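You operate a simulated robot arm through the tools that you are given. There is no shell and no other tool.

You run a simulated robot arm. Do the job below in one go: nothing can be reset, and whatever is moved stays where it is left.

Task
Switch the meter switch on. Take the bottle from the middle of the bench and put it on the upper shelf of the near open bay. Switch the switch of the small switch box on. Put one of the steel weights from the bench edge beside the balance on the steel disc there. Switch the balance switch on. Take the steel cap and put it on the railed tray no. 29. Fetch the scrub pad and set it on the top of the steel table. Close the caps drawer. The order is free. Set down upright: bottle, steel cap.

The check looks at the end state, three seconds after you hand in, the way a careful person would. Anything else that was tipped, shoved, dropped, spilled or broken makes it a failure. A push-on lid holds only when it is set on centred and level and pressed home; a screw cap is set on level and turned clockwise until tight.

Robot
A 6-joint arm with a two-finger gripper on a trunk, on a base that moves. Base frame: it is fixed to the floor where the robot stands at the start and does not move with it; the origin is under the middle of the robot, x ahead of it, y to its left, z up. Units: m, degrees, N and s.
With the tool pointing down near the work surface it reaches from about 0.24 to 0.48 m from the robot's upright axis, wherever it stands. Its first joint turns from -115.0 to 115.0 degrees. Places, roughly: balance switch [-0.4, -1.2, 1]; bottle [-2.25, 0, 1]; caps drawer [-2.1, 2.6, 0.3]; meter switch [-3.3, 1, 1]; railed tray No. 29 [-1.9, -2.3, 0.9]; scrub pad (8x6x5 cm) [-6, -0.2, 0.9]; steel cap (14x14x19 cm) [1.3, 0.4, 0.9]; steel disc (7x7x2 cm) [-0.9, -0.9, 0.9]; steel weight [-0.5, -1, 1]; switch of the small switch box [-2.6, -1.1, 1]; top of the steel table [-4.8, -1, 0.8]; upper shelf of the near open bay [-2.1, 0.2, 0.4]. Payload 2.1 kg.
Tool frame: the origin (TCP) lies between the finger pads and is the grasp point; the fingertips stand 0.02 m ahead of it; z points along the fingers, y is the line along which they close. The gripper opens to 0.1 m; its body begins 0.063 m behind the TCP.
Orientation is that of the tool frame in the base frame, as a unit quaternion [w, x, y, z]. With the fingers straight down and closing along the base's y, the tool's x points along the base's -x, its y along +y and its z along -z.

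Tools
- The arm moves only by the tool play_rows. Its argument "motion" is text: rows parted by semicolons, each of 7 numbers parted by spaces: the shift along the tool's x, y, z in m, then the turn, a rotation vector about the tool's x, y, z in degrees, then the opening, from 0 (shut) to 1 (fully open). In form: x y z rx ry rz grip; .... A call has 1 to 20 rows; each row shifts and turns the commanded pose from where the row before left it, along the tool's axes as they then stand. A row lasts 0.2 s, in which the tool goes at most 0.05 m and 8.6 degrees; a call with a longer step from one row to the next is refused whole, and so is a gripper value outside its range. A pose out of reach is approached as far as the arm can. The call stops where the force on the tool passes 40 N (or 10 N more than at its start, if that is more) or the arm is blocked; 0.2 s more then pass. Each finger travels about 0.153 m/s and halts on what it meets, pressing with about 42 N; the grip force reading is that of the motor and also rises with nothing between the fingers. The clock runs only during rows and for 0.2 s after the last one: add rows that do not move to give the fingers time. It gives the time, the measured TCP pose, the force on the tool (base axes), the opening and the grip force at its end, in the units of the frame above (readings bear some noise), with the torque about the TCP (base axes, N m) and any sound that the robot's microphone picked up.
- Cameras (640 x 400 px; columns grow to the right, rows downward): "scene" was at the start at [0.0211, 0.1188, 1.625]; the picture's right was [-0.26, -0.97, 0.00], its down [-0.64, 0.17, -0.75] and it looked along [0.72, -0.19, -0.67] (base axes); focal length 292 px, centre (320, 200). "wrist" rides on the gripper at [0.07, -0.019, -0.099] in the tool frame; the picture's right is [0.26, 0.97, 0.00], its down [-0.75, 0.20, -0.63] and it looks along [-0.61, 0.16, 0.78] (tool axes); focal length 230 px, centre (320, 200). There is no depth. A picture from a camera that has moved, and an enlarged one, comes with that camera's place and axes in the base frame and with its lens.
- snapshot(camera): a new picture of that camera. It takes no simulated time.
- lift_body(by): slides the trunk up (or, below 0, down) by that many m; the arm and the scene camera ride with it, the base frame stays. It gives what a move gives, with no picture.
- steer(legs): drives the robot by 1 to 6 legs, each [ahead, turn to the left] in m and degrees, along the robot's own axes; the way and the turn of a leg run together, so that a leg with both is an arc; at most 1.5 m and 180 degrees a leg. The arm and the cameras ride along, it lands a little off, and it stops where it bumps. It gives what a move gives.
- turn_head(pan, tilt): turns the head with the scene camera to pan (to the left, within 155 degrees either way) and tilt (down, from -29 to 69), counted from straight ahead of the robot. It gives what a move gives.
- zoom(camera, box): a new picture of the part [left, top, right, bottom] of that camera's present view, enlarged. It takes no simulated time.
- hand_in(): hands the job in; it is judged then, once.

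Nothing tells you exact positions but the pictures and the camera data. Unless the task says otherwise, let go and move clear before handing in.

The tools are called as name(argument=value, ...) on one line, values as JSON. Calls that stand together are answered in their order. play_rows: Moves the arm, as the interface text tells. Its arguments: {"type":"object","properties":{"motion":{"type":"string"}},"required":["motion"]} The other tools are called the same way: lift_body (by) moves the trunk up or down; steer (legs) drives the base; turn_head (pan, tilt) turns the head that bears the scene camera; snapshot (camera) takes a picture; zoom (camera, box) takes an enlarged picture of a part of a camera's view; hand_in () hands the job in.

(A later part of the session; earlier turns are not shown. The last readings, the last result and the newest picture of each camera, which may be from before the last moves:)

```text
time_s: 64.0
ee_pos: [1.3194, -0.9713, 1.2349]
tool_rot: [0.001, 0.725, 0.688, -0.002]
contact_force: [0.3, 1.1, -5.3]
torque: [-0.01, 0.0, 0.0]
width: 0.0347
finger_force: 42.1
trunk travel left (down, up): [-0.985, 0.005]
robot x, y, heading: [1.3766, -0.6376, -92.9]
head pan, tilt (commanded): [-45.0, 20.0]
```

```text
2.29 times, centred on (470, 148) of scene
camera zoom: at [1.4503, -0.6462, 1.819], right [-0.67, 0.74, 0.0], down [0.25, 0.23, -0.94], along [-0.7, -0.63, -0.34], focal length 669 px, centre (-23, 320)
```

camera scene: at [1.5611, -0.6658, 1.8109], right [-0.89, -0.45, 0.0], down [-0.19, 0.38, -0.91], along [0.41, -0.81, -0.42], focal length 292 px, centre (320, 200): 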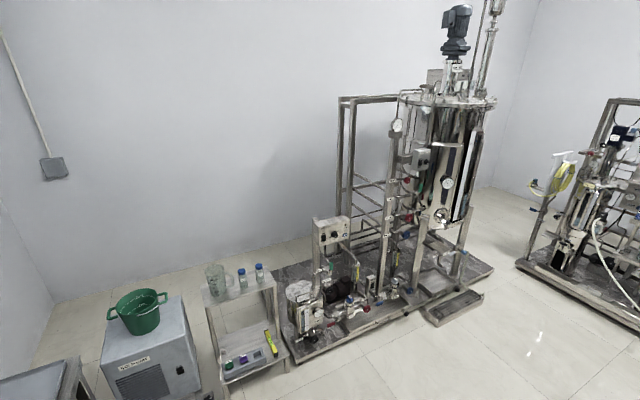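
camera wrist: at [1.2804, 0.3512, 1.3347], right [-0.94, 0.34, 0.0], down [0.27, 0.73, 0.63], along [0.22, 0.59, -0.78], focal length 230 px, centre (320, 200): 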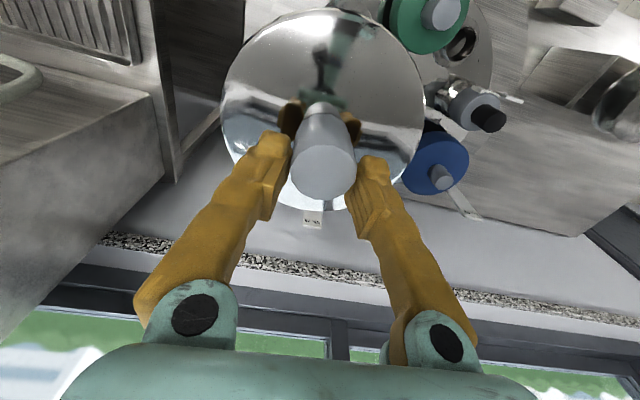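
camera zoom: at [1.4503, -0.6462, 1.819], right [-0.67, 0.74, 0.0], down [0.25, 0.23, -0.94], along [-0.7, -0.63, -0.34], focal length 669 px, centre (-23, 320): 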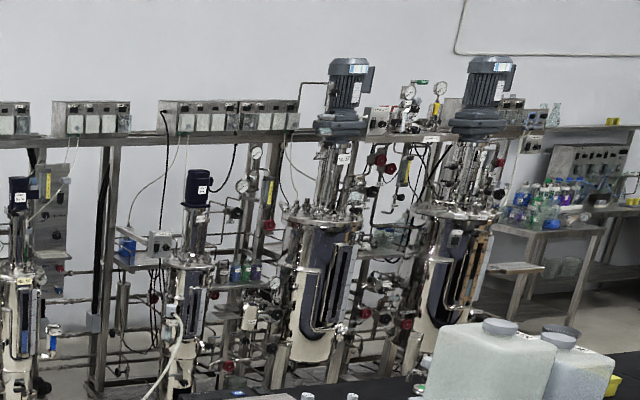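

Now I drive down past the end of the bench into the far aisle.

steer(legs=[[0, -32], [1.2, 0], [0.85, 0]])

turn_head(pan=-90, tilt=25)

snapshot(camera="scene")

turn_head(pan=-40, tilt=25)

snapshot(camera="scene")

turn_head(pan=-135, tilt=30)

snapshot(camera="scene")

```text
time_s: 75.7
ee_pos: [-0.0134, -2.5703, 1.2349]
tool_rot: [0.001, 0.887, 0.462, -0.002]
contact_force: [1.2, 0.2, -3.8]
torque: [-0.03, 0.02, -0.01]
width: 0.0346
finger_force: 41.9
trunk travel left (down, up): [-0.985, 0.005]
robot x, y, heading: [0.2135, -2.3174, -125.1]
head pan, tilt (commanded): [-45.0, 20.0]
```

```text
time_s: 76.8
ee_pos: [-0.0163, -2.571, 1.2346]
tool_rot: [0.001, 0.887, 0.461, -0.002]
contact_force: [0.6, -0.1, -4.1]
torque: [-0.02, 0.05, 0.0]
width: 0.0346
finger_force: 41.9
trunk travel left (down, up): [-0.985, 0.005]
robot x, y, heading: [0.2143, -2.3191, -125.0]
head pan, tilt (commanded): [-90.0, 25.0]
```

```text
taken
camera scene: at [0.2841, -2.2959, 1.8109], right [0.57, 0.82, 0.0], down [0.35, -0.24, -0.91], along [-0.74, 0.52, -0.42], focal length 292 px, centre (320, 200)
```

scene: 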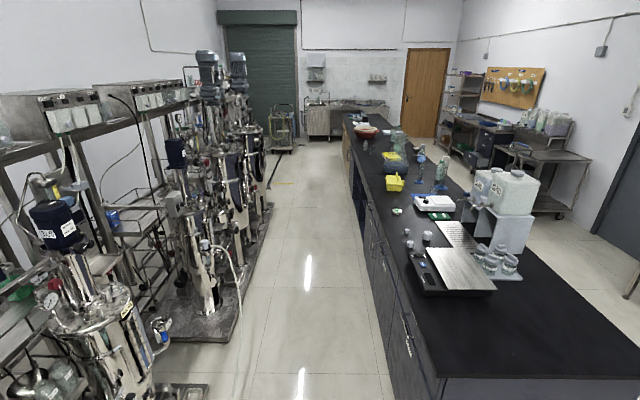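

```text
time_s: 78.0
ee_pos: [-0.0146, -2.5708, 1.2356]
tool_rot: [0.001, 0.887, 0.462, -0.002]
contact_force: [0.5, 0.0, -5.1]
torque: [-0.03, 0.05, -0.02]
width: 0.0344
finger_force: 42.3
trunk travel left (down, up): [-0.985, 0.005]
robot x, y, heading: [0.212, -2.3207, -125.0]
head pan, tilt (commanded): [-40.0, 25.0]
```

```text
taken
camera scene: at [0.2705, -2.3725, 1.8109], right [-0.26, 0.97, 0.0], down [0.41, 0.11, -0.91], along [-0.88, -0.23, -0.42], focal length 292 px, centre (320, 200)
```

scene: 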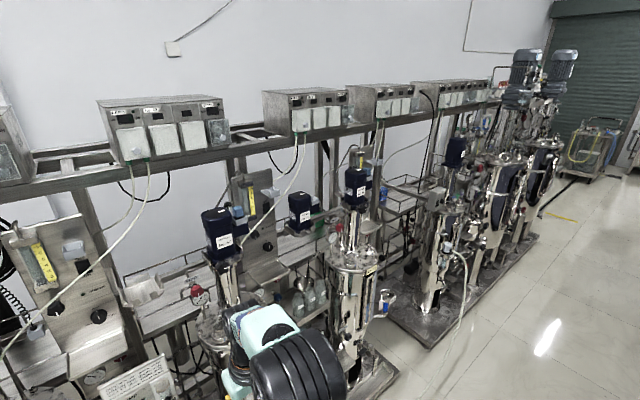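

```text
time_s: 79.7
ee_pos: [-0.0152, -2.5712, 1.2358]
tool_rot: [0.001, 0.887, 0.462, -0.001]
contact_force: [0.7, 1.1, -4.8]
torque: [-0.05, 0.0, 0.01]
width: 0.0346
finger_force: 42.2
trunk travel left (down, up): [-0.985, 0.005]
robot x, y, heading: [0.212, -2.3146, -125.0]
head pan, tilt (commanded): [-135.0, 30.0]
```

```text
taken
camera scene: at [0.3436, -2.2597, 1.803], right [0.98, 0.18, 0.0], down [0.09, -0.49, -0.87], along [-0.15, 0.85, -0.5], focal length 292 px, centre (320, 200)
```

scene: 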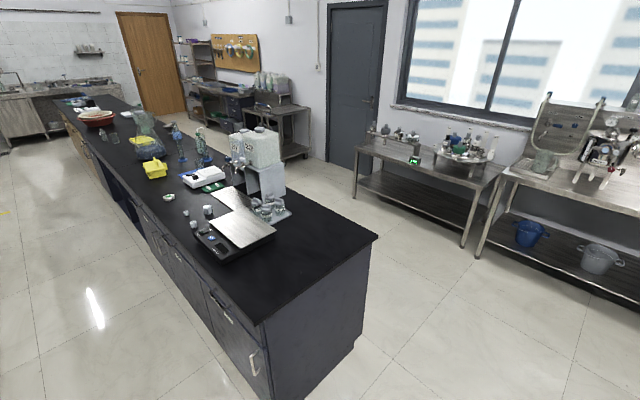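

Now I see the balance, weights and open bays on this side of the bench. I'll zoom on the bench, the rigs, and the trays.

zoom(camera="scene", box=[140, 130, 320, 270])

turn_head(pan=-110, tilt=25)

zoom(camera="scene", box=[200, 90, 400, 230])

turn_head(pan=-60, tilt=25)

snapshot(camera="scene")

zoom(camera="scene", box=[200, 80, 480, 260])

zoom(camera="scene", box=[0, 150, 280, 330])

```text
2.86 times, centred on (230, 200) of scene
camera zoom: at [0.3436, -2.2597, 1.803], right [0.98, 0.18, 0.0], down [0.09, -0.49, -0.87], along [-0.15, 0.85, -0.5], focal length 836 px, centre (577, 200)
```

zoom: 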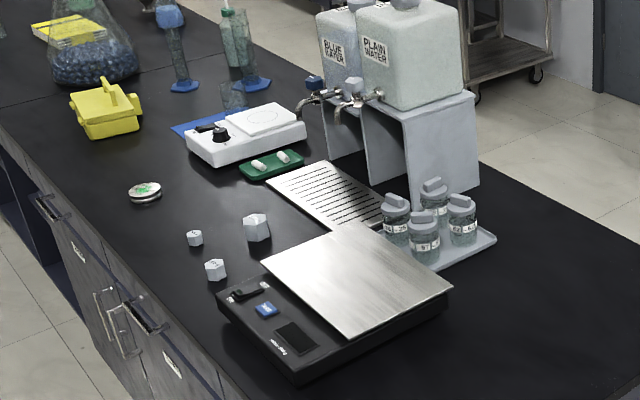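

```text
time_s: 80.6
ee_pos: [-0.0146, -2.5707, 1.2354]
tool_rot: [0.001, 0.887, 0.462, -0.002]
contact_force: [-0.1, -0.6, -4.7]
torque: [-0.03, 0.0, 0.02]
width: 0.0345
finger_force: 41.7
trunk travel left (down, up): [-0.985, 0.005]
robot x, y, heading: [0.2144, -2.3188, -125.1]
head pan, tilt (commanded): [-110.0, 25.0]
```

```text
2.86 times, centred on (300, 160) of scene
camera zoom: at [0.3068, -2.2732, 1.8109], right [0.82, 0.57, 0.0], down [0.24, -0.35, -0.91], along [-0.52, 0.74, -0.42], focal length 836 px, centre (377, 314)
```

zoom: 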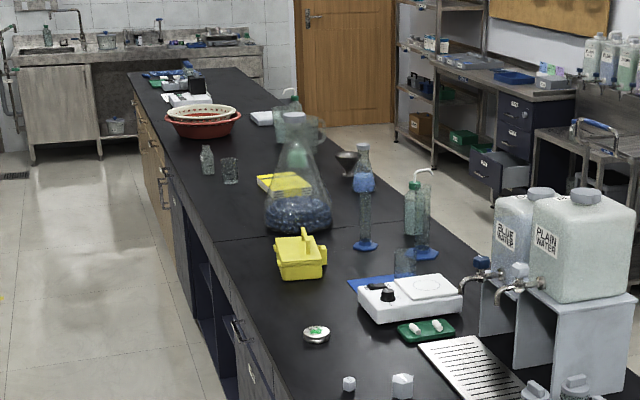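

```text
time_s: 81.8
ee_pos: [-0.015, -2.5717, 1.2361]
tool_rot: [0.001, 0.887, 0.461, -0.002]
contact_force: [-0.5, 0.2, -4.6]
torque: [0.0, 0.02, 0.0]
width: 0.0345
finger_force: 41.8
trunk travel left (down, up): [-0.985, 0.005]
robot x, y, heading: [0.2099, -2.3177, -124.9]
head pan, tilt (commanded): [-60.0, 25.0]
```

```text
taken
camera scene: at [0.2677, -2.3406, 1.8109], right [0.09, 1.0, 0.0], down [0.42, -0.04, -0.91], along [-0.9, 0.08, -0.42], focal length 292 px, centre (320, 200)
```

scene: 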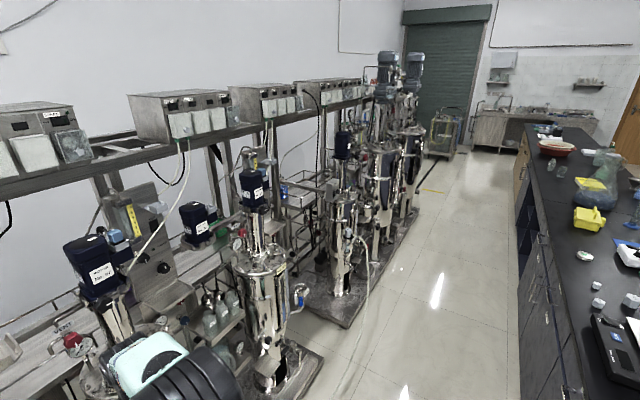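

```text
2.22 times, centred on (340, 170) of scene
camera zoom: at [0.2677, -2.3406, 1.8109], right [0.09, 1.0, 0.0], down [0.42, -0.04, -0.91], along [-0.9, 0.08, -0.42], focal length 650 px, centre (276, 267)
```

zoom: 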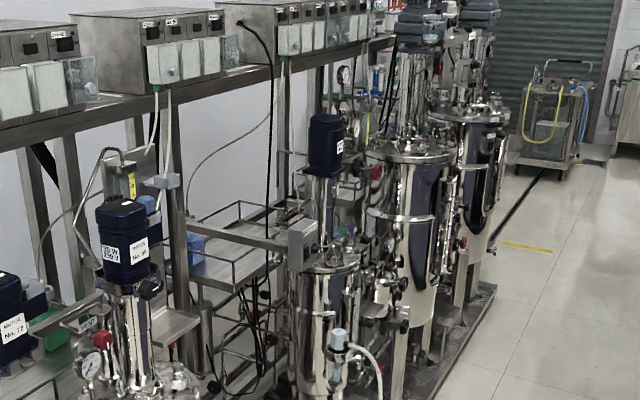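

```text
2.22 times, centred on (140, 240) of scene
camera zoom: at [0.2677, -2.3406, 1.8109], right [0.09, 1.0, 0.0], down [0.42, -0.04, -0.91], along [-0.9, 0.08, -0.42], focal length 650 px, centre (720, 111)
```

zoom: 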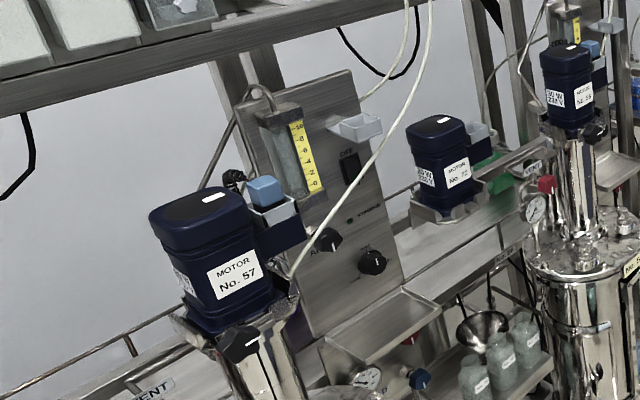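

I can see a railed tray between the two rig skids at about [-1.8, -2.3]. I'll drive along the aisle toward it and inspect closely.

steer(legs=[[0, -90], [1.1, 0]])

turn_head(pan=75, tilt=35)

snapshot(camera="scene")

turn_head(pan=40, tilt=35)

snapshot(camera="scene")

```text
time_s: 91.2
ee_pos: [-0.9443, -1.4909, 1.2347]
tool_rot: [-0.001, 0.959, -0.285, -0.001]
contact_force: [0.1, -0.6, -4.9]
torque: [0.02, 0.02, 0.02]
width: 0.0347
finger_force: 42.0
trunk travel left (down, up): [-0.985, 0.005]
robot x, y, heading: [-0.6891, -1.711, 146.9]
head pan, tilt (commanded): [-60.0, 25.0]
```

```text
time_s: 93.3
ee_pos: [-0.9435, -1.4911, 1.234]
tool_rot: [0.0, 0.959, -0.285, -0.001]
contact_force: [0.1, 0.1, -4.7]
torque: [0.02, 0.0, 0.04]
width: 0.0344
finger_force: 42.3
trunk travel left (down, up): [-0.985, 0.005]
robot x, y, heading: [-0.6842, -1.7083, 147.1]
head pan, tilt (commanded): [75.0, 35.0]
```

```text
taken
camera scene: at [-0.7766, -1.9162, 1.7951], right [-0.67, 0.74, 0.0], down [0.43, 0.38, -0.82], along [-0.61, -0.55, -0.57], focal length 292 px, centre (320, 200)
```

scene: 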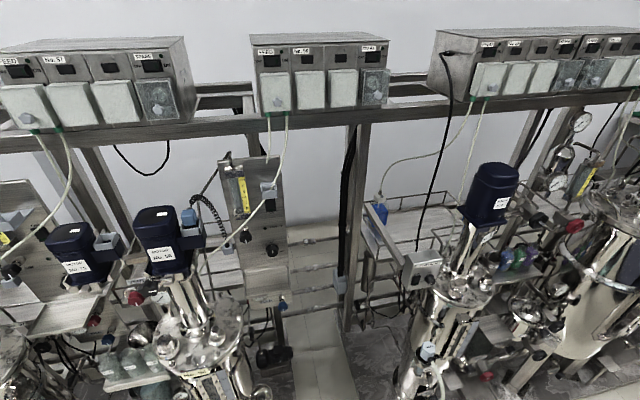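

```text
time_s: 94.3
ee_pos: [-0.9448, -1.4906, 1.2347]
tool_rot: [0.0, 0.959, -0.284, 0.0]
contact_force: [0.7, -0.6, -4.8]
torque: [0.0, 0.03, -0.01]
width: 0.0345
finger_force: 42.5
trunk travel left (down, up): [-0.985, 0.005]
robot x, y, heading: [-0.6838, -1.7105, 146.7]
head pan, tilt (commanded): [40.0, 35.0]
```

```text
taken
camera scene: at [-0.7982, -1.8683, 1.7951], right [-0.12, 0.99, 0.0], down [0.57, 0.07, -0.82], along [-0.81, -0.1, -0.57], focal length 292 px, centre (320, 200)
```

scene: 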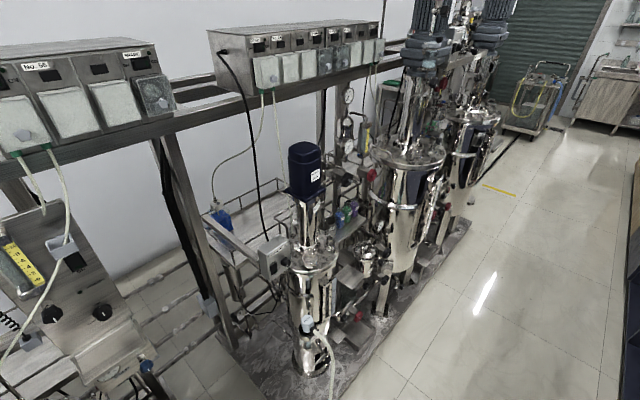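

turn_head(pan=60, tilt=30)

zoom(camera="scene", box=[240, 120, 460, 340])

snapshot(camera="scene")

```text
time_s: 95.2
ee_pos: [-0.9443, -1.4914, 1.2342]
tool_rot: [0.001, 0.959, -0.285, -0.001]
contact_force: [0.7, 0.1, -4.6]
torque: [0.03, 0.03, -0.05]
width: 0.0348
finger_force: 41.9
trunk travel left (down, up): [-0.985, 0.005]
robot x, y, heading: [-0.6844, -1.7093, 147.0]
head pan, tilt (commanded): [60.0, 30.0]
```

```text
1.82 times, centred on (350, 230) of scene
camera zoom: at [-0.7916, -1.8984, 1.8029], right [-0.45, 0.89, 0.0], down [0.45, 0.23, -0.87], along [-0.77, -0.39, -0.5], focal length 532 px, centre (266, 146)
```

zoom: 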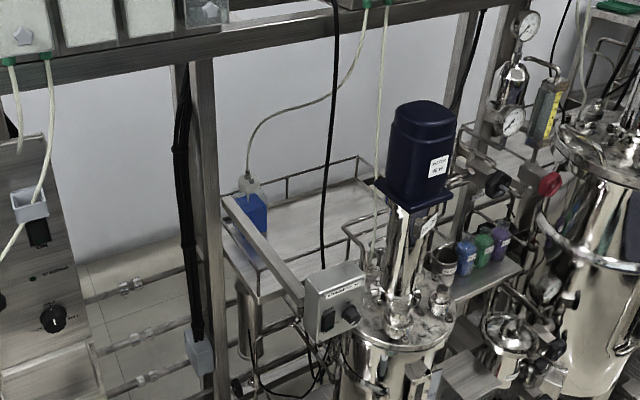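

```text
taken
camera scene: at [-0.7916, -1.8984, 1.8029], right [-0.45, 0.89, 0.0], down [0.45, 0.23, -0.87], along [-0.77, -0.39, -0.5], focal length 292 px, centre (320, 200)
```

scene: 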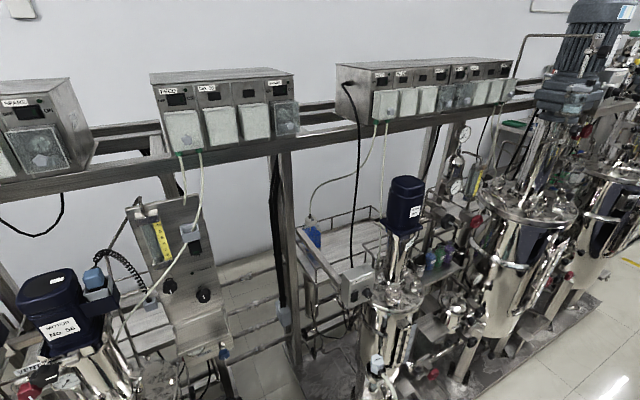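

The tray is a rail-edged shelf at u≈0.9–1.3 behind a small reactor, with a gap between skids at its left. I'll move in front of that gap and face it.

steer(legs=[[0.15, 0], [0, 88]])

turn_head(pan=-20, tilt=40)

snapshot(camera="scene")

turn_head(pan=0, tilt=65)

snapshot(camera="scene")

```text
time_s: 100.3
ee_pos: [-1.0379, -1.879, 1.2359]
tool_rot: [0.0, 0.888, 0.46, -0.002]
contact_force: [0.0, 0.1, -5.1]
torque: [-0.04, 0.03, 0.03]
width: 0.0347
finger_force: 41.9
trunk travel left (down, up): [-0.985, 0.005]
robot x, y, heading: [-0.8107, -1.6335, -125.2]
head pan, tilt (commanded): [60.0, 30.0]
```

```text
time_s: 101.8
ee_pos: [-1.0369, -1.8789, 1.2349]
tool_rot: [0.0, 0.888, 0.459, -0.001]
contact_force: [0.5, -0.1, -4.8]
torque: [-0.05, 0.05, -0.02]
width: 0.0343
finger_force: 42.0
trunk travel left (down, up): [-0.985, 0.005]
robot x, y, heading: [-0.8066, -1.6288, -125.4]
head pan, tilt (commanded): [-20.0, 40.0]
```

```text
taken
camera scene: at [-0.7308, -1.7074, 1.7876], right [-0.57, 0.82, 0.0], down [0.53, 0.37, -0.77], along [-0.63, -0.44, -0.64], focal length 292 px, centre (320, 200)
```

scene: 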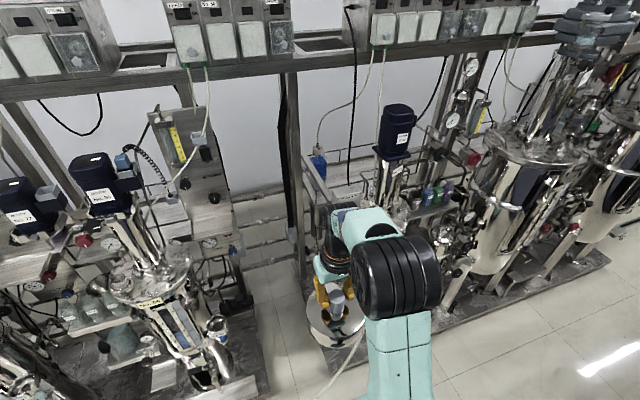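

```text
time_s: 102.7
ee_pos: [-1.0363, -1.8785, 1.2346]
tool_rot: [0.0, 0.888, 0.459, 0.0]
contact_force: [0.8, -0.1, -5.1]
torque: [0.0, -0.01, -0.02]
width: 0.0348
finger_force: 42.2
trunk travel left (down, up): [-0.985, 0.005]
robot x, y, heading: [-0.806, -1.6268, -125.4]
head pan, tilt (commanded): [0.0, 65.0]
```

```text
taken
camera scene: at [-0.696, -1.7082, 1.7553], right [-0.82, 0.58, 0.0], down [0.52, 0.74, -0.42], along [-0.24, -0.34, -0.91], focal length 292 px, centre (320, 200)
```

scene: 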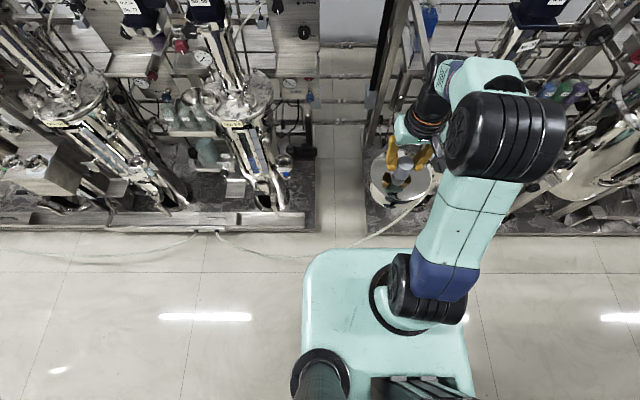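

The gap between skids is only about 0.27 m, so I need to know my base's footprint. I'll yaw the gripper (cap stays level) so that the wrist camera looks back at the base.

play_rows(motion="0 0 0 0 0 8.5 0; 0 0 0 0 0 8.5 0; 0 0 0 0 0 8.5 0; 0 0 0 0 0 8.5 0; 0 0 0 0 0 8.5 0; 0 0 0 0 0 8.5 0; 0 0 0 0 0 8.5 0; 0 0 0 0 0 8.5 0; 0 0 0 0 0 8.5 0; 0 0 0 0 0 8.5 0; 0 0 0 0 0 8.5 0; 0 0 0 0 0 8.5 0; 0 0 0 0 0 8.5 0; 0 0 0 0 0 8.5 0; 0 0 0 0 0 8.5 0; 0 0 0 0 0 8.5 0; 0 0 0 0 0 8.5 0; 0 0 0 0 0 8.5 0; 0 0 0 0 0 8.5 0; 0 0 0 0 0 8.5 0")

snapshot(camera="wrist")

```text
time_s: 106.9
ee_pos: [-1.037, -1.8792, 1.2357]
tool_rot: [-0.002, -0.534, 0.846, -0.001]
contact_force: [-0.3, 0.7, -5.3]
torque: [0.01, -0.05, 0.0]
width: 0.0346
finger_force: 41.8
trunk travel left (down, up): [-0.985, 0.005]
robot x, y, heading: [-0.8068, -1.6281, -125.3]
head pan, tilt (commanded): [0.0, 65.0]
```

```text
taken
camera wrist: at [-1.05, -1.9487, 1.3351], right [-0.98, 0.18, 0.0], down [0.14, 0.76, 0.63], along [0.11, 0.62, -0.78], focal length 230 px, centre (320, 200)
```

wrist: 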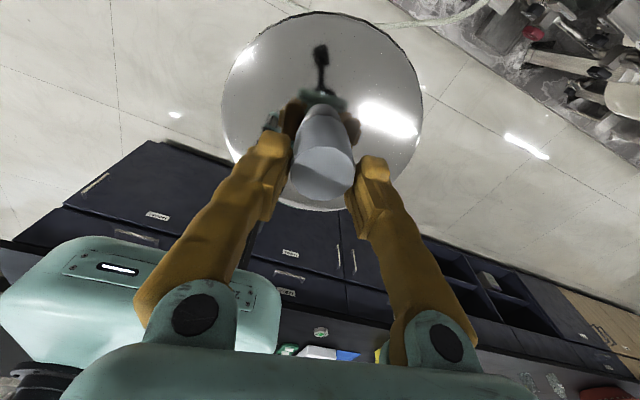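

play_rows(motion="0 0 0 0 0 -8.5 0; 0 0 0 0 0 -8.5 0; 0 0 0 0 0 -8.5 0; 0 0 0 0 0 -8.5 0; 0 0 0 0 0 -8.5 0; 0 0 0 0 0 -8.5 0; 0 0 0 0 0 -8.5 0; 0 0 0 0 0 -8.5 0; 0 0 0 0 0 -8.5 0; 0 0 0 0 0 -8.5 0")

snapshot(camera="wrist")

```text
time_s: 109.1
ee_pos: [-1.0361, -1.8776, 1.2348]
tool_rot: [0.001, 0.966, -0.26, 0.0]
contact_force: [0.7, 0.6, -6.1]
torque: [0.02, 0.05, -0.03]
width: 0.0348
finger_force: 42.3
trunk travel left (down, up): [-0.985, 0.005]
robot x, y, heading: [-0.8069, -1.6253, -125.3]
head pan, tilt (commanded): [0.0, 65.0]
```

```text
taken
camera wrist: at [-0.9666, -1.8959, 1.3352], right [-0.26, -0.96, 0.0], down [-0.75, 0.21, 0.63], along [-0.61, 0.16, -0.78], focal length 230 px, centre (320, 200)
```

wrist: 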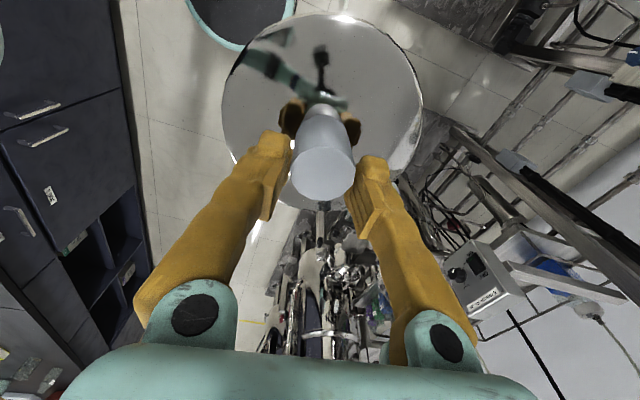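

The base is a round disc of about 0.21 m radius. I'll zoom into this wrist view, which shows the tray region from a new angle.

zoom(camera="wrist", box=[400, 80, 640, 400])

turn_head(pan=-25, tilt=25)

zoom(camera="scene", box=[220, 60, 500, 300])

```text
1.25 times, centred on (520, 240) of wrist
camera zoom: at [-0.9666, -1.8959, 1.3352], right [-0.26, -0.96, 0.0], down [-0.75, 0.21, 0.63], along [-0.61, 0.16, -0.78], focal length 288 px, centre (70, 150)
```

zoom: 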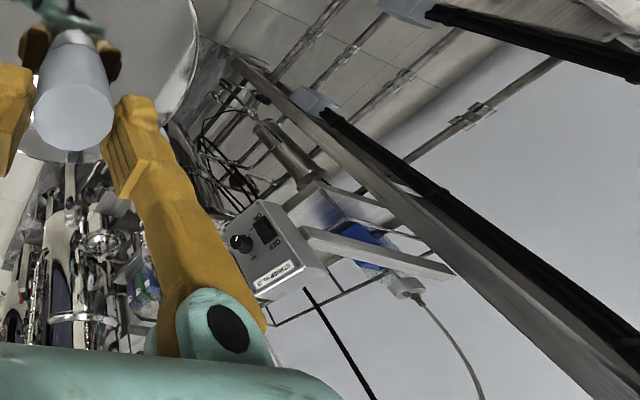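

```text
time_s: 110.2
ee_pos: [-1.0377, -1.879, 1.2365]
tool_rot: [0.001, 0.965, -0.261, -0.001]
contact_force: [-1.1, -0.5, -5.0]
torque: [-0.01, 0.02, 0.01]
width: 0.0344
finger_force: 41.9
trunk travel left (down, up): [-0.985, 0.005]
robot x, y, heading: [-0.8087, -1.6262, -125.6]
head pan, tilt (commanded): [-25.0, 25.0]
```

```text
1.67 times, centred on (360, 180) of scene
camera zoom: at [-0.7409, -1.7048, 1.8108], right [-0.5, 0.87, 0.0], down [0.37, 0.21, -0.91], along [-0.79, -0.45, -0.42], focal length 488 px, centre (253, 233)
```

zoom: 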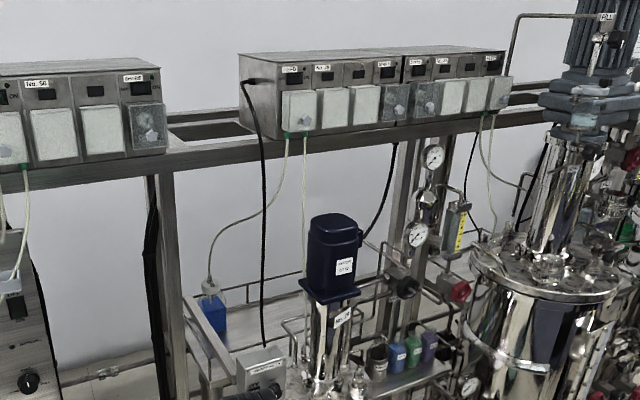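

I'll move further along the aisle to see the tray from its front and right side.

steer(legs=[[0, -90], [0.55, 0]])

turn_head(pan=90, tilt=35)

snapshot(camera="scene")

zoom(camera="scene", box=[220, 130, 420, 290])

```text
time_s: 117.1
ee_pos: [-1.5403, -1.1214, 1.2363]
tool_rot: [-0.001, -0.523, 0.852, 0.001]
contact_force: [0.6, 0.3, -4.4]
torque: [0.03, -0.01, 0.01]
width: 0.0345
finger_force: 42.4
trunk travel left (down, up): [-0.985, 0.005]
robot x, y, heading: [-1.2772, -1.331, 148.1]
head pan, tilt (commanded): [-25.0, 25.0]
```

```text
time_s: 119.0
ee_pos: [-1.5404, -1.119, 1.2351]
tool_rot: [-0.001, -0.523, 0.852, 0.0]
contact_force: [-0.2, 0.8, -4.8]
torque: [0.05, -0.02, -0.01]
width: 0.0344
finger_force: 42.1
trunk travel left (down, up): [-0.985, 0.005]
robot x, y, heading: [-1.2761, -1.3311, 148.0]
head pan, tilt (commanded): [90.0, 35.0]
```

```text
taken
camera scene: at [-1.3465, -1.5562, 1.7952], right [-0.85, 0.53, 0.0], down [0.3, 0.49, -0.82], along [-0.43, -0.7, -0.57], focal length 292 px, centre (320, 200)
```

scene: 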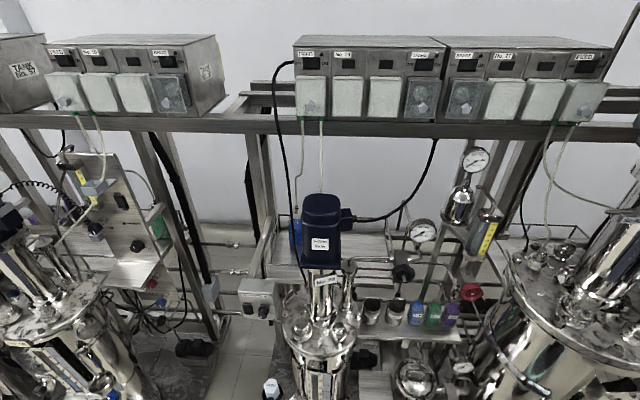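

```text
2.50 times, centred on (320, 210) of scene
camera zoom: at [-1.3465, -1.5562, 1.7952], right [-0.85, 0.53, 0.0], down [0.3, 0.49, -0.82], along [-0.43, -0.7, -0.57], focal length 731 px, centre (320, 175)
```

zoom: 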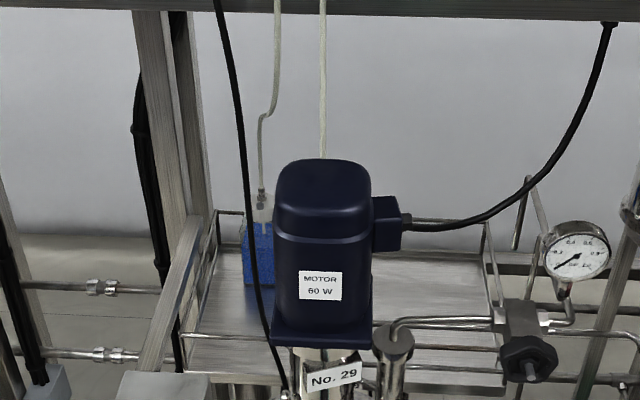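

The label on the reactor confirms No. 29, so this is the right tray; it lies about 0.7 m beyond where my base can stand, so I'll likely need a side grip on the cap's knob. Let me look at the bench beside me for a free spot to re-grip.

turn_head(pan=-90, tilt=40)

snapshot(camera="scene")

turn_head(pan=-40, tilt=40)

snapshot(camera="scene")

```text
time_s: 121.7
ee_pos: [-1.5412, -1.1201, 1.2348]
tool_rot: [0.0, -0.523, 0.852, 0.001]
contact_force: [0.2, 0.0, -5.1]
torque: [0.02, 0.0, -0.03]
width: 0.0346
finger_force: 42.0
trunk travel left (down, up): [-0.985, 0.005]
robot x, y, heading: [-1.275, -1.3334, 148.3]
head pan, tilt (commanded): [-90.0, 40.0]
```

```text
taken
camera scene: at [-1.255, -1.4092, 1.7876], right [0.85, -0.53, 0.0], down [-0.34, -0.55, -0.77], along [0.4, 0.65, -0.64], focal length 292 px, centre (320, 200)
```

scene: 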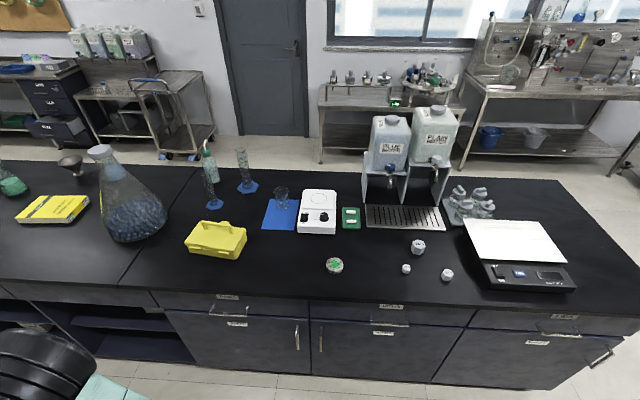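

```text
time_s: 122.9
ee_pos: [-1.5401, -1.1193, 1.2348]
tool_rot: [0.0, -0.524, 0.852, 0.0]
contact_force: [0.0, -0.3, -5.2]
torque: [0.04, -0.02, 0.01]
width: 0.0345
finger_force: 42.0
trunk travel left (down, up): [-0.985, 0.005]
robot x, y, heading: [-1.2735, -1.3316, 148.0]
head pan, tilt (commanded): [-40.0, 40.0]
```

```text
taken
camera scene: at [-1.3261, -1.4006, 1.7876], right [0.95, 0.31, 0.0], down [0.2, -0.61, -0.77], along [-0.24, 0.73, -0.64], focal length 292 px, centre (320, 200)
```

scene: 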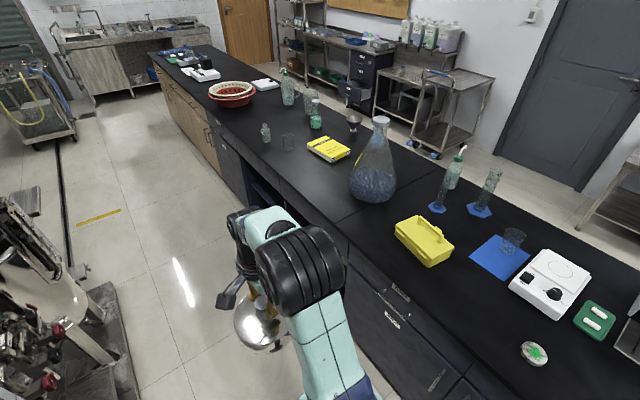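

The bench between the yellow box and the steel disc has free space near its edge. I'll turn to face it and set the cap down there temporarily so I can re-grip the knob from the side.

steer(legs=[[0.13, 0], [0, -93], [0.15, 0]])

turn_head(pan=0, tilt=50)

snapshot(camera="scene")

snapshot(camera="wrist")

```text
time_s: 129.1
ee_pos: [-1.0894, -0.8912, 1.2382]
tool_rot: [0.002, 0.251, 0.968, 0.005]
contact_force: [-1.1, -0.6, -5.0]
torque: [-0.01, 0.01, 0.02]
width: 0.0344
finger_force: 42.3
trunk travel left (down, up): [-0.985, 0.005]
robot x, y, heading: [-1.3037, -1.1379, 56.3]
head pan, tilt (commanded): [-40.0, 40.0]
```

```text
time_s: 130.1
ee_pos: [-1.0849, -0.8821, 1.236]
tool_rot: [0.0, 0.251, 0.968, 0.002]
contact_force: [-0.5, -0.5, -5.1]
torque: [-0.01, -0.04, -0.01]
width: 0.0341
finger_force: 41.9
trunk travel left (down, up): [-0.985, 0.005]
robot x, y, heading: [-1.3057, -1.1392, 56.1]
head pan, tilt (commanded): [0.0, 50.0]
```

```text
taken
camera scene: at [-1.4104, -1.0431, 1.7734], right [0.83, -0.56, 0.0], down [-0.43, -0.64, -0.64], along [0.36, 0.53, -0.77], focal length 292 px, centre (320, 200)
```

scene: 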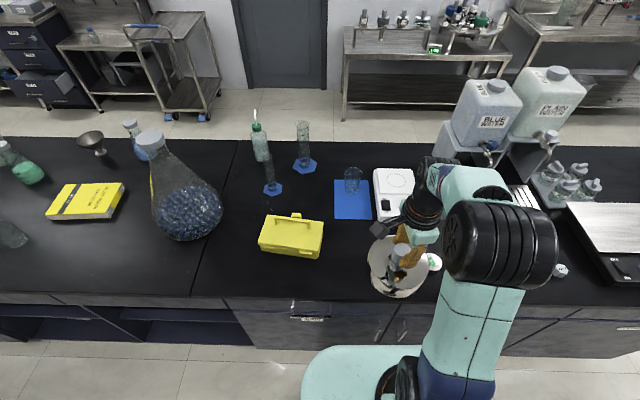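

```text
taken
camera wrist: at [-1.1532, -0.8635, 1.3353], right [0.24, 0.97, 0.0], down [0.75, -0.19, 0.63], along [0.61, -0.15, -0.78], focal length 230 px, centre (320, 200)
```

wrist: 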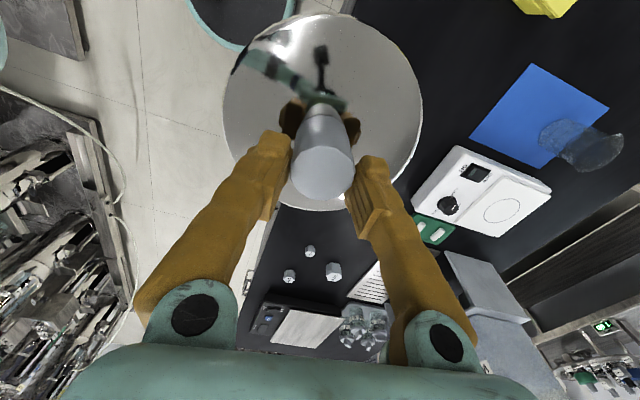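

steer(legs=[[0.05, 0]])

lift_body(by=-0.06)

play_rows(motion="0.006 0.02 0 0 0 0 0; 0.006 0.02 0 0 0 0 0; 0.005 0.015 0 0 0 0 0; 0.005 0.015 0 0 0 0 0; 0 0 0 0 0 0 0")

snapshot(camera="scene")

```text
time_s: 131.1
ee_pos: [-1.0569, -0.8413, 1.2375]
tool_rot: [0.0, 0.251, 0.968, 0.001]
contact_force: [1.2, -0.1, -4.9]
torque: [-0.1, 0.06, 0.0]
width: 0.0341
finger_force: 42.3
trunk travel left (down, up): [-0.985, 0.005]
robot x, y, heading: [-1.2761, -1.0949, 56.0]
head pan, tilt (commanded): [0.0, 50.0]
```

```text
time_s: 132.1
ee_pos: [-1.0673, -0.8568, 1.1814]
tool_rot: [0.004, 0.251, 0.968, 0.009]
contact_force: [-0.1, -0.4, -5.2]
torque: [-0.02, -0.05, 0.03]
width: 0.0341
finger_force: 42.4
trunk travel left (down, up): [-0.925, 0.065]
robot x, y, heading: [-1.2787, -1.093, 56.0]
head pan, tilt (commanded): [0.0, 50.0]
```

```text
time_s: 133.3
ee_pos: [-1.0488, -0.7791, 1.1806]
tool_rot: [0.004, 0.251, 0.968, 0.007]
contact_force: [0.4, 0.4, -4.9]
torque: [-0.05, -0.05, 0.01]
width: 0.0342
finger_force: 42.0
trunk travel left (down, up): [-0.925, 0.065]
robot x, y, heading: [-1.2755, -1.0933, 56.1]
head pan, tilt (commanded): [0.0, 50.0]
```

```text
taken
camera scene: at [-1.3831, -1.0021, 1.7134], right [0.83, -0.56, 0.0], down [-0.43, -0.64, -0.64], along [0.36, 0.53, -0.77], focal length 292 px, centre (320, 200)
```

scene: 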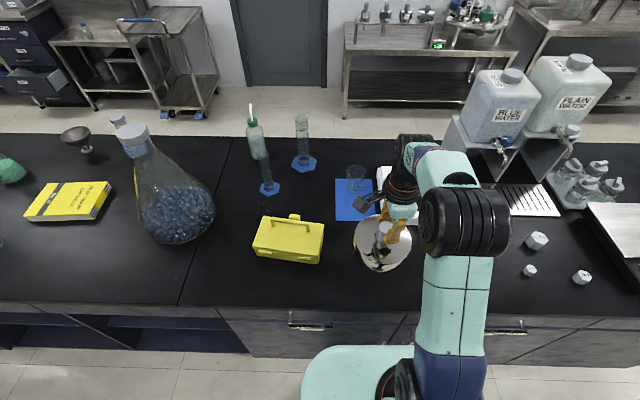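

play_rows(motion="0 0 0.02 0 0 0 0; 0 0 0.02 0 0 0 0; 0 0 0.02 0 0 0 0; 0 0 0.015 0 0 0 0; 0 0 0.01 0 0 0 0; 0 0 0 0 0 0 0")

zoom(camera="scene", box=[280, 150, 480, 350])

```text
time_s: 134.7
ee_pos: [-1.0493, -0.7797, 1.0933]
tool_rot: [0.003, 0.252, 0.968, 0.007]
contact_force: [0.5, 1.3, -5.1]
torque: [-0.04, 0.0, 0.03]
width: 0.0342
finger_force: 41.8
trunk travel left (down, up): [-0.925, 0.065]
robot x, y, heading: [-1.2746, -1.0975, 55.9]
head pan, tilt (commanded): [0.0, 50.0]
```

```text
2.00 times, centred on (380, 250) of scene
camera zoom: at [-1.3826, -1.0013, 1.7134], right [0.83, -0.56, 0.0], down [-0.43, -0.64, -0.64], along [0.36, 0.53, -0.77], focal length 585 px, centre (200, 100)
```

zoom: 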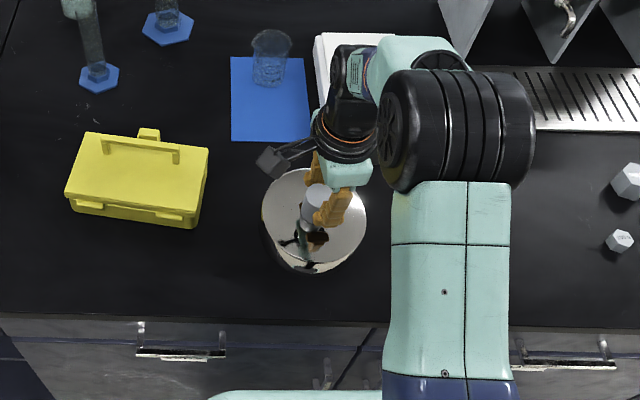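

play_rows(motion="0 0 0.004 0 0 0 0; 0 0 0.004 0 0 0 0; 0 0 0.004 0 0 0 0; 0 0 0 0 0 0 0")

play_rows(motion="0 0 0.004 0 0 0 0; 0 0 0.004 0 0 0 0; 0 0 0 0 0 0 0")

```text
time_s: 135.4
ee_pos: [-1.0474, -0.779, 1.0873]
tool_rot: [0.006, 0.25, 0.968, 0.015]
contact_force: [-0.7, 2.2, 32.0]
torque: [0.13, 0.54, 0.1]
width: 0.0339
finger_force: 41.3
trunk travel left (down, up): [-0.925, 0.065]
robot x, y, heading: [-1.2752, -1.0994, 56.2]
head pan, tilt (commanded): [0.0, 50.0]
stopped in row 3: the force on the tool passed its limit at 44 N (the readings are from after the stop); the commanded pose is now the measured one
```

```text
time_s: 136.2
ee_pos: [-1.0484, -0.7818, 1.0789]
tool_rot: [0.005, 0.251, 0.968, 0.013]
contact_force: [0.8, 0.8, 38.2]
torque: [0.21, 0.01, 0.01]
width: 0.0336
finger_force: 41.9
trunk travel left (down, up): [-0.925, 0.065]
robot x, y, heading: [-1.2767, -1.0957, 56.0]
head pan, tilt (commanded): [0.0, 50.0]
```

The cap is on the bench surface. I'll ease the pressure, open the gripper and rise.

play_rows(motion="0 0 -0.005 0 0 0 0; 0 0 0 0 0 0 0; 0 0 0 0 0 0 0.3; 0 0 0 0 0 0 0.6; 0 0 0 0 0 0 0.9; 0 0 0 0 0 0 0.9")

zoom(camera="scene", box=[280, 150, 480, 350])

snapshot(camera="wrist")

```text
time_s: 137.6
ee_pos: [-1.0469, -0.7799, 1.0816]
tool_rot: [0.004, 0.25, 0.968, 0.011]
contact_force: [0.3, 0.6, 0.2]
torque: [-0.02, 0.01, -0.02]
width: 0.0902
finger_force: 0.1
trunk travel left (down, up): [-0.925, 0.065]
robot x, y, heading: [-1.2769, -1.097, 56.0]
head pan, tilt (commanded): [0.0, 50.0]
```

```text
2.00 times, centred on (380, 250) of scene
camera zoom: at [-1.3833, -1.0023, 1.7134], right [0.83, -0.56, 0.0], down [-0.43, -0.64, -0.64], along [0.36, 0.53, -0.77], focal length 585 px, centre (200, 100)
```

zoom: 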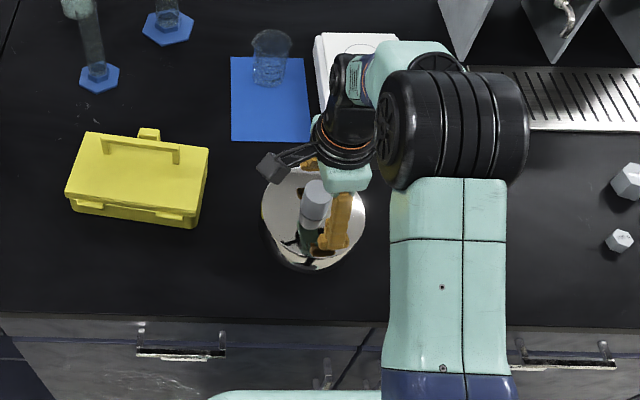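

```text
taken
camera wrist: at [-1.1178, -0.7628, 1.1813], right [0.24, 0.97, 0.02], down [0.74, -0.2, 0.64], along [0.62, -0.14, -0.77], focal length 230 px, centre (320, 200)
```

wrist: 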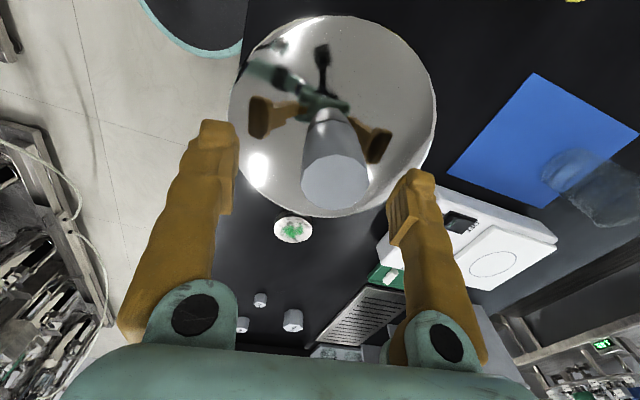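

play_rows(motion="0 0 -0.03 0 0 0 0.9; 0 0 -0.03 0 0 0 0.9; 0 0 -0.03 0 0 0 0.9; 0 0 -0.03 0 0 0 0.9; 0 0 -0.03 0 0 0 0.9; 0 0 0 0 0 0 0.9")

snapshot(camera="scene")

snapshot(camera="wrist")

```text
time_s: 139.0
ee_pos: [-1.0494, -0.7806, 1.2316]
tool_rot: [0.005, 0.25, 0.968, 0.009]
contact_force: [-0.3, 0.0, -0.7]
torque: [0.04, -0.01, -0.04]
width: 0.0902
finger_force: 0.0
trunk travel left (down, up): [-0.925, 0.065]
robot x, y, heading: [-1.2722, -1.0944, 55.8]
head pan, tilt (commanded): [0.0, 50.0]
```

```text
taken
camera scene: at [-1.383, -1.0019, 1.7134], right [0.83, -0.56, 0.0], down [-0.43, -0.64, -0.64], along [0.36, 0.53, -0.77], focal length 292 px, centre (320, 200)
```

scene: 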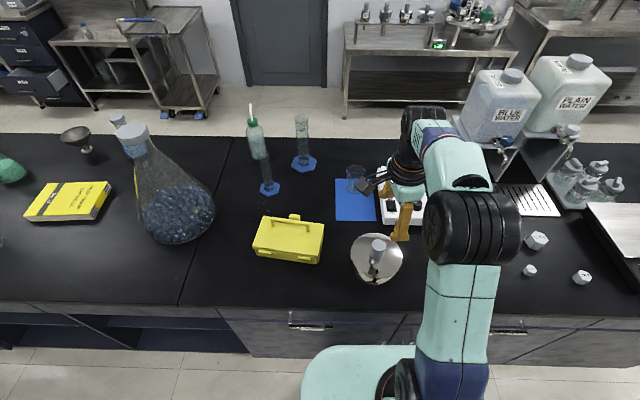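

```text
taken
camera wrist: at [-1.1194, -0.7634, 1.332], right [0.24, 0.97, 0.02], down [0.75, -0.2, 0.64], along [0.62, -0.14, -0.77], focal length 230 px, centre (320, 200)
```

wrist: 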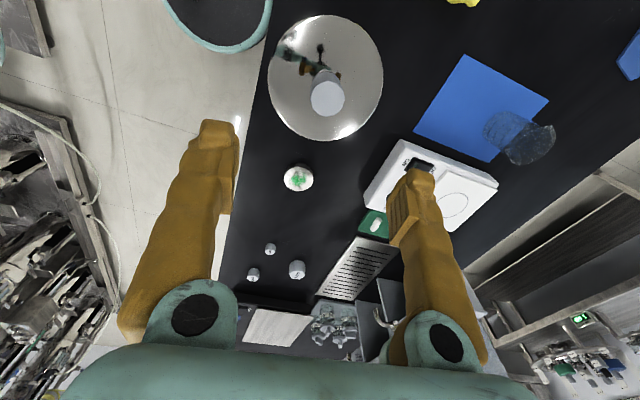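

The cap stands safely on the bench. While the gripper is free I'll turn the tool back to its standard yaw and move along the bench to do the weight and the balance switch.

play_rows(motion="0 0 0 0 0 -8.5 0.9; 0 0 0 0 0 -8.5 0.9; 0 0 0 0 0 -8.5 0.9; 0 0 0 0 0 -8.5 0.9; 0 0 0 0 0 -8.5 0.9; 0 0 0 0 0 -8.5 0.9; 0 0 0 0 0 -8.5 0.9; 0 0 0 0 0 -8.5 0.9; 0 0 0 0 0 -8.5 0.9; 0 0 0 0 0 -8.5 0.9; 0 0 0 0 0 0 0.9")

steer(legs=[[-0.05, 0], [0, -91], [0.42, 0], [0, 90]])

snapshot(camera="scene")

snapshot(camera="wrist")

```text
time_s: 141.4
ee_pos: [-1.0488, -0.7804, 1.2317]
tool_rot: [0.01, -0.47, 0.883, 0.005]
contact_force: [-0.7, 0.3, 1.0]
torque: [-0.02, 0.04, -0.01]
width: 0.0898
finger_force: 0.0
trunk travel left (down, up): [-0.925, 0.065]
robot x, y, heading: [-1.2761, -1.095, 56.0]
head pan, tilt (commanded): [0.0, 50.0]
```

```text
time_s: 152.3
ee_pos: [-0.7204, -1.0683, 1.2322]
tool_rot: [0.011, -0.464, 0.885, 0.006]
contact_force: [-0.1, 1.1, -0.3]
torque: [0.0, 0.01, 0.01]
width: 0.0901
finger_force: 0.1
trunk travel left (down, up): [-0.925, 0.065]
robot x, y, heading: [-0.946, -1.3778, 55.5]
head pan, tilt (commanded): [0.0, 50.0]
```

```text
taken
camera scene: at [-1.0566, -1.2857, 1.7134], right [0.82, -0.57, 0.0], down [-0.43, -0.63, -0.64], along [0.36, 0.53, -0.77], focal length 292 px, centre (320, 200)
```

scene: 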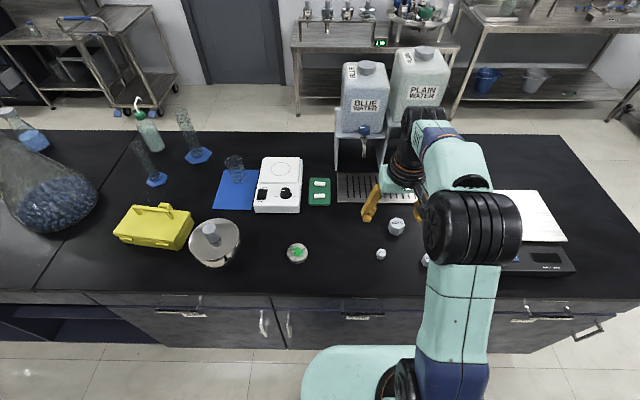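

```text
taken
camera wrist: at [-0.7452, -1.1365, 1.3307], right [-0.94, 0.34, -0.01], down [0.25, 0.72, 0.65], along [0.22, 0.61, -0.76], focal length 230 px, centre (320, 200)
```

wrist: 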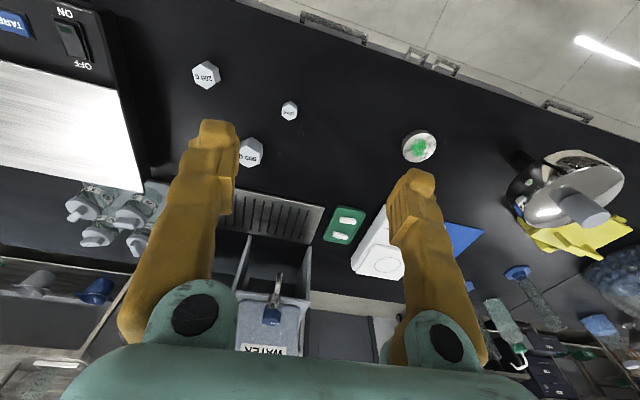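

zoom(camera="wrist", box=[0, 0, 320, 200])

zoom(camera="scene", box=[260, 180, 460, 300])

```text
2.00 times, centred on (160, 100) of wrist
camera zoom: at [-0.7452, -1.1365, 1.3307], right [-0.94, 0.34, -0.01], down [0.25, 0.72, 0.65], along [0.22, 0.61, -0.76], focal length 460 px, centre (640, 400)
```

zoom: 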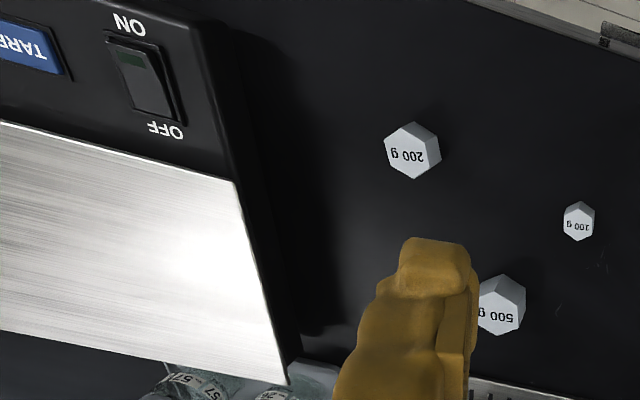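

```text
3.20 times, centred on (360, 240) of scene
camera zoom: at [-1.0566, -1.2857, 1.7134], right [0.82, -0.57, 0.0], down [-0.43, -0.63, -0.64], along [0.36, 0.53, -0.77], focal length 936 px, centre (192, 72)
```

zoom: 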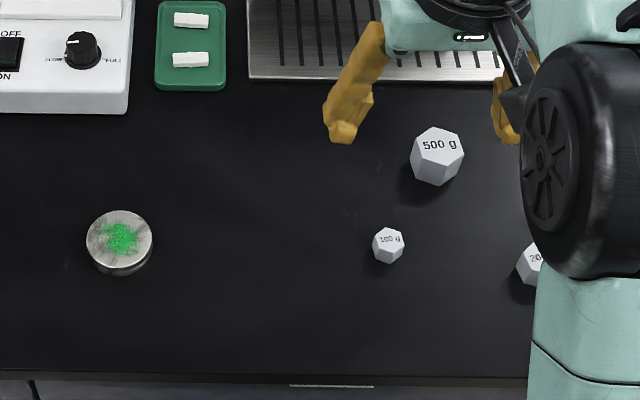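

The balance rocker, weights (100/200/500 g) and disc are all clear now. I'll move 8 cm closer so that all of them are within reach from here.

steer(legs=[[0.08, 0]])

turn_head(pan=10, tilt=62)

snapshot(camera="scene")

snapshot(camera="wrist")

```text
time_s: 153.3
ee_pos: [-0.6795, -1.0074, 1.2361]
tool_rot: [0.014, -0.464, 0.886, 0.007]
contact_force: [0.8, 1.7, 0.6]
torque: [-0.11, 0.11, -0.01]
width: 0.09
finger_force: 0.0
trunk travel left (down, up): [-0.925, 0.065]
robot x, y, heading: [-0.903, -1.316, 55.5]
head pan, tilt (commanded): [0.0, 50.0]
```

```text
time_s: 154.1
ee_pos: [-0.6814, -1.0125, 1.2367]
tool_rot: [0.017, -0.464, 0.885, 0.008]
contact_force: [-0.2, 0.0, 1.5]
torque: [0.0, -0.03, -0.05]
width: 0.09
finger_force: 0.1
trunk travel left (down, up): [-0.925, 0.065]
robot x, y, heading: [-0.9082, -1.3161, 55.4]
head pan, tilt (commanded): [10.0, 62.0]
```

```text
taken
camera scene: at [-1.0278, -1.2236, 1.6985], right [0.91, -0.42, 0.0], down [-0.37, -0.8, -0.47], along [0.2, 0.43, -0.88], focal length 292 px, centre (320, 200)
```

scene: 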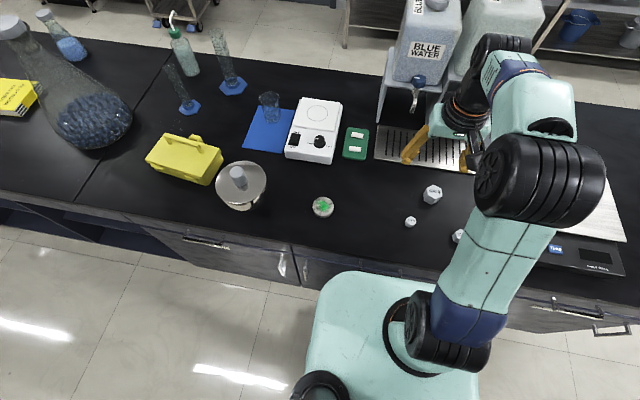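

```text
taken
camera wrist: at [-0.7077, -1.0816, 1.3349], right [-0.94, 0.34, -0.01], down [0.25, 0.71, 0.66], along [0.23, 0.62, -0.75], focal length 230 px, centre (320, 200)
```

wrist: 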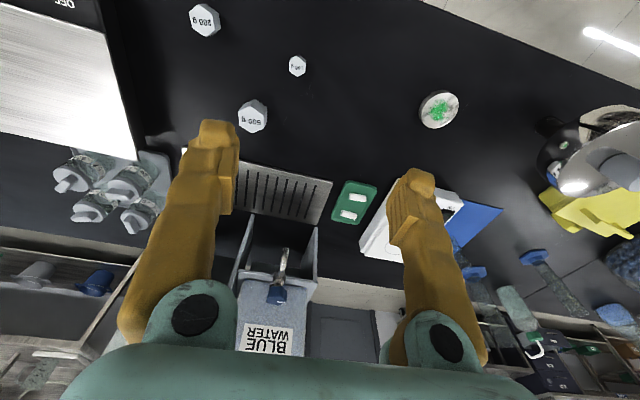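

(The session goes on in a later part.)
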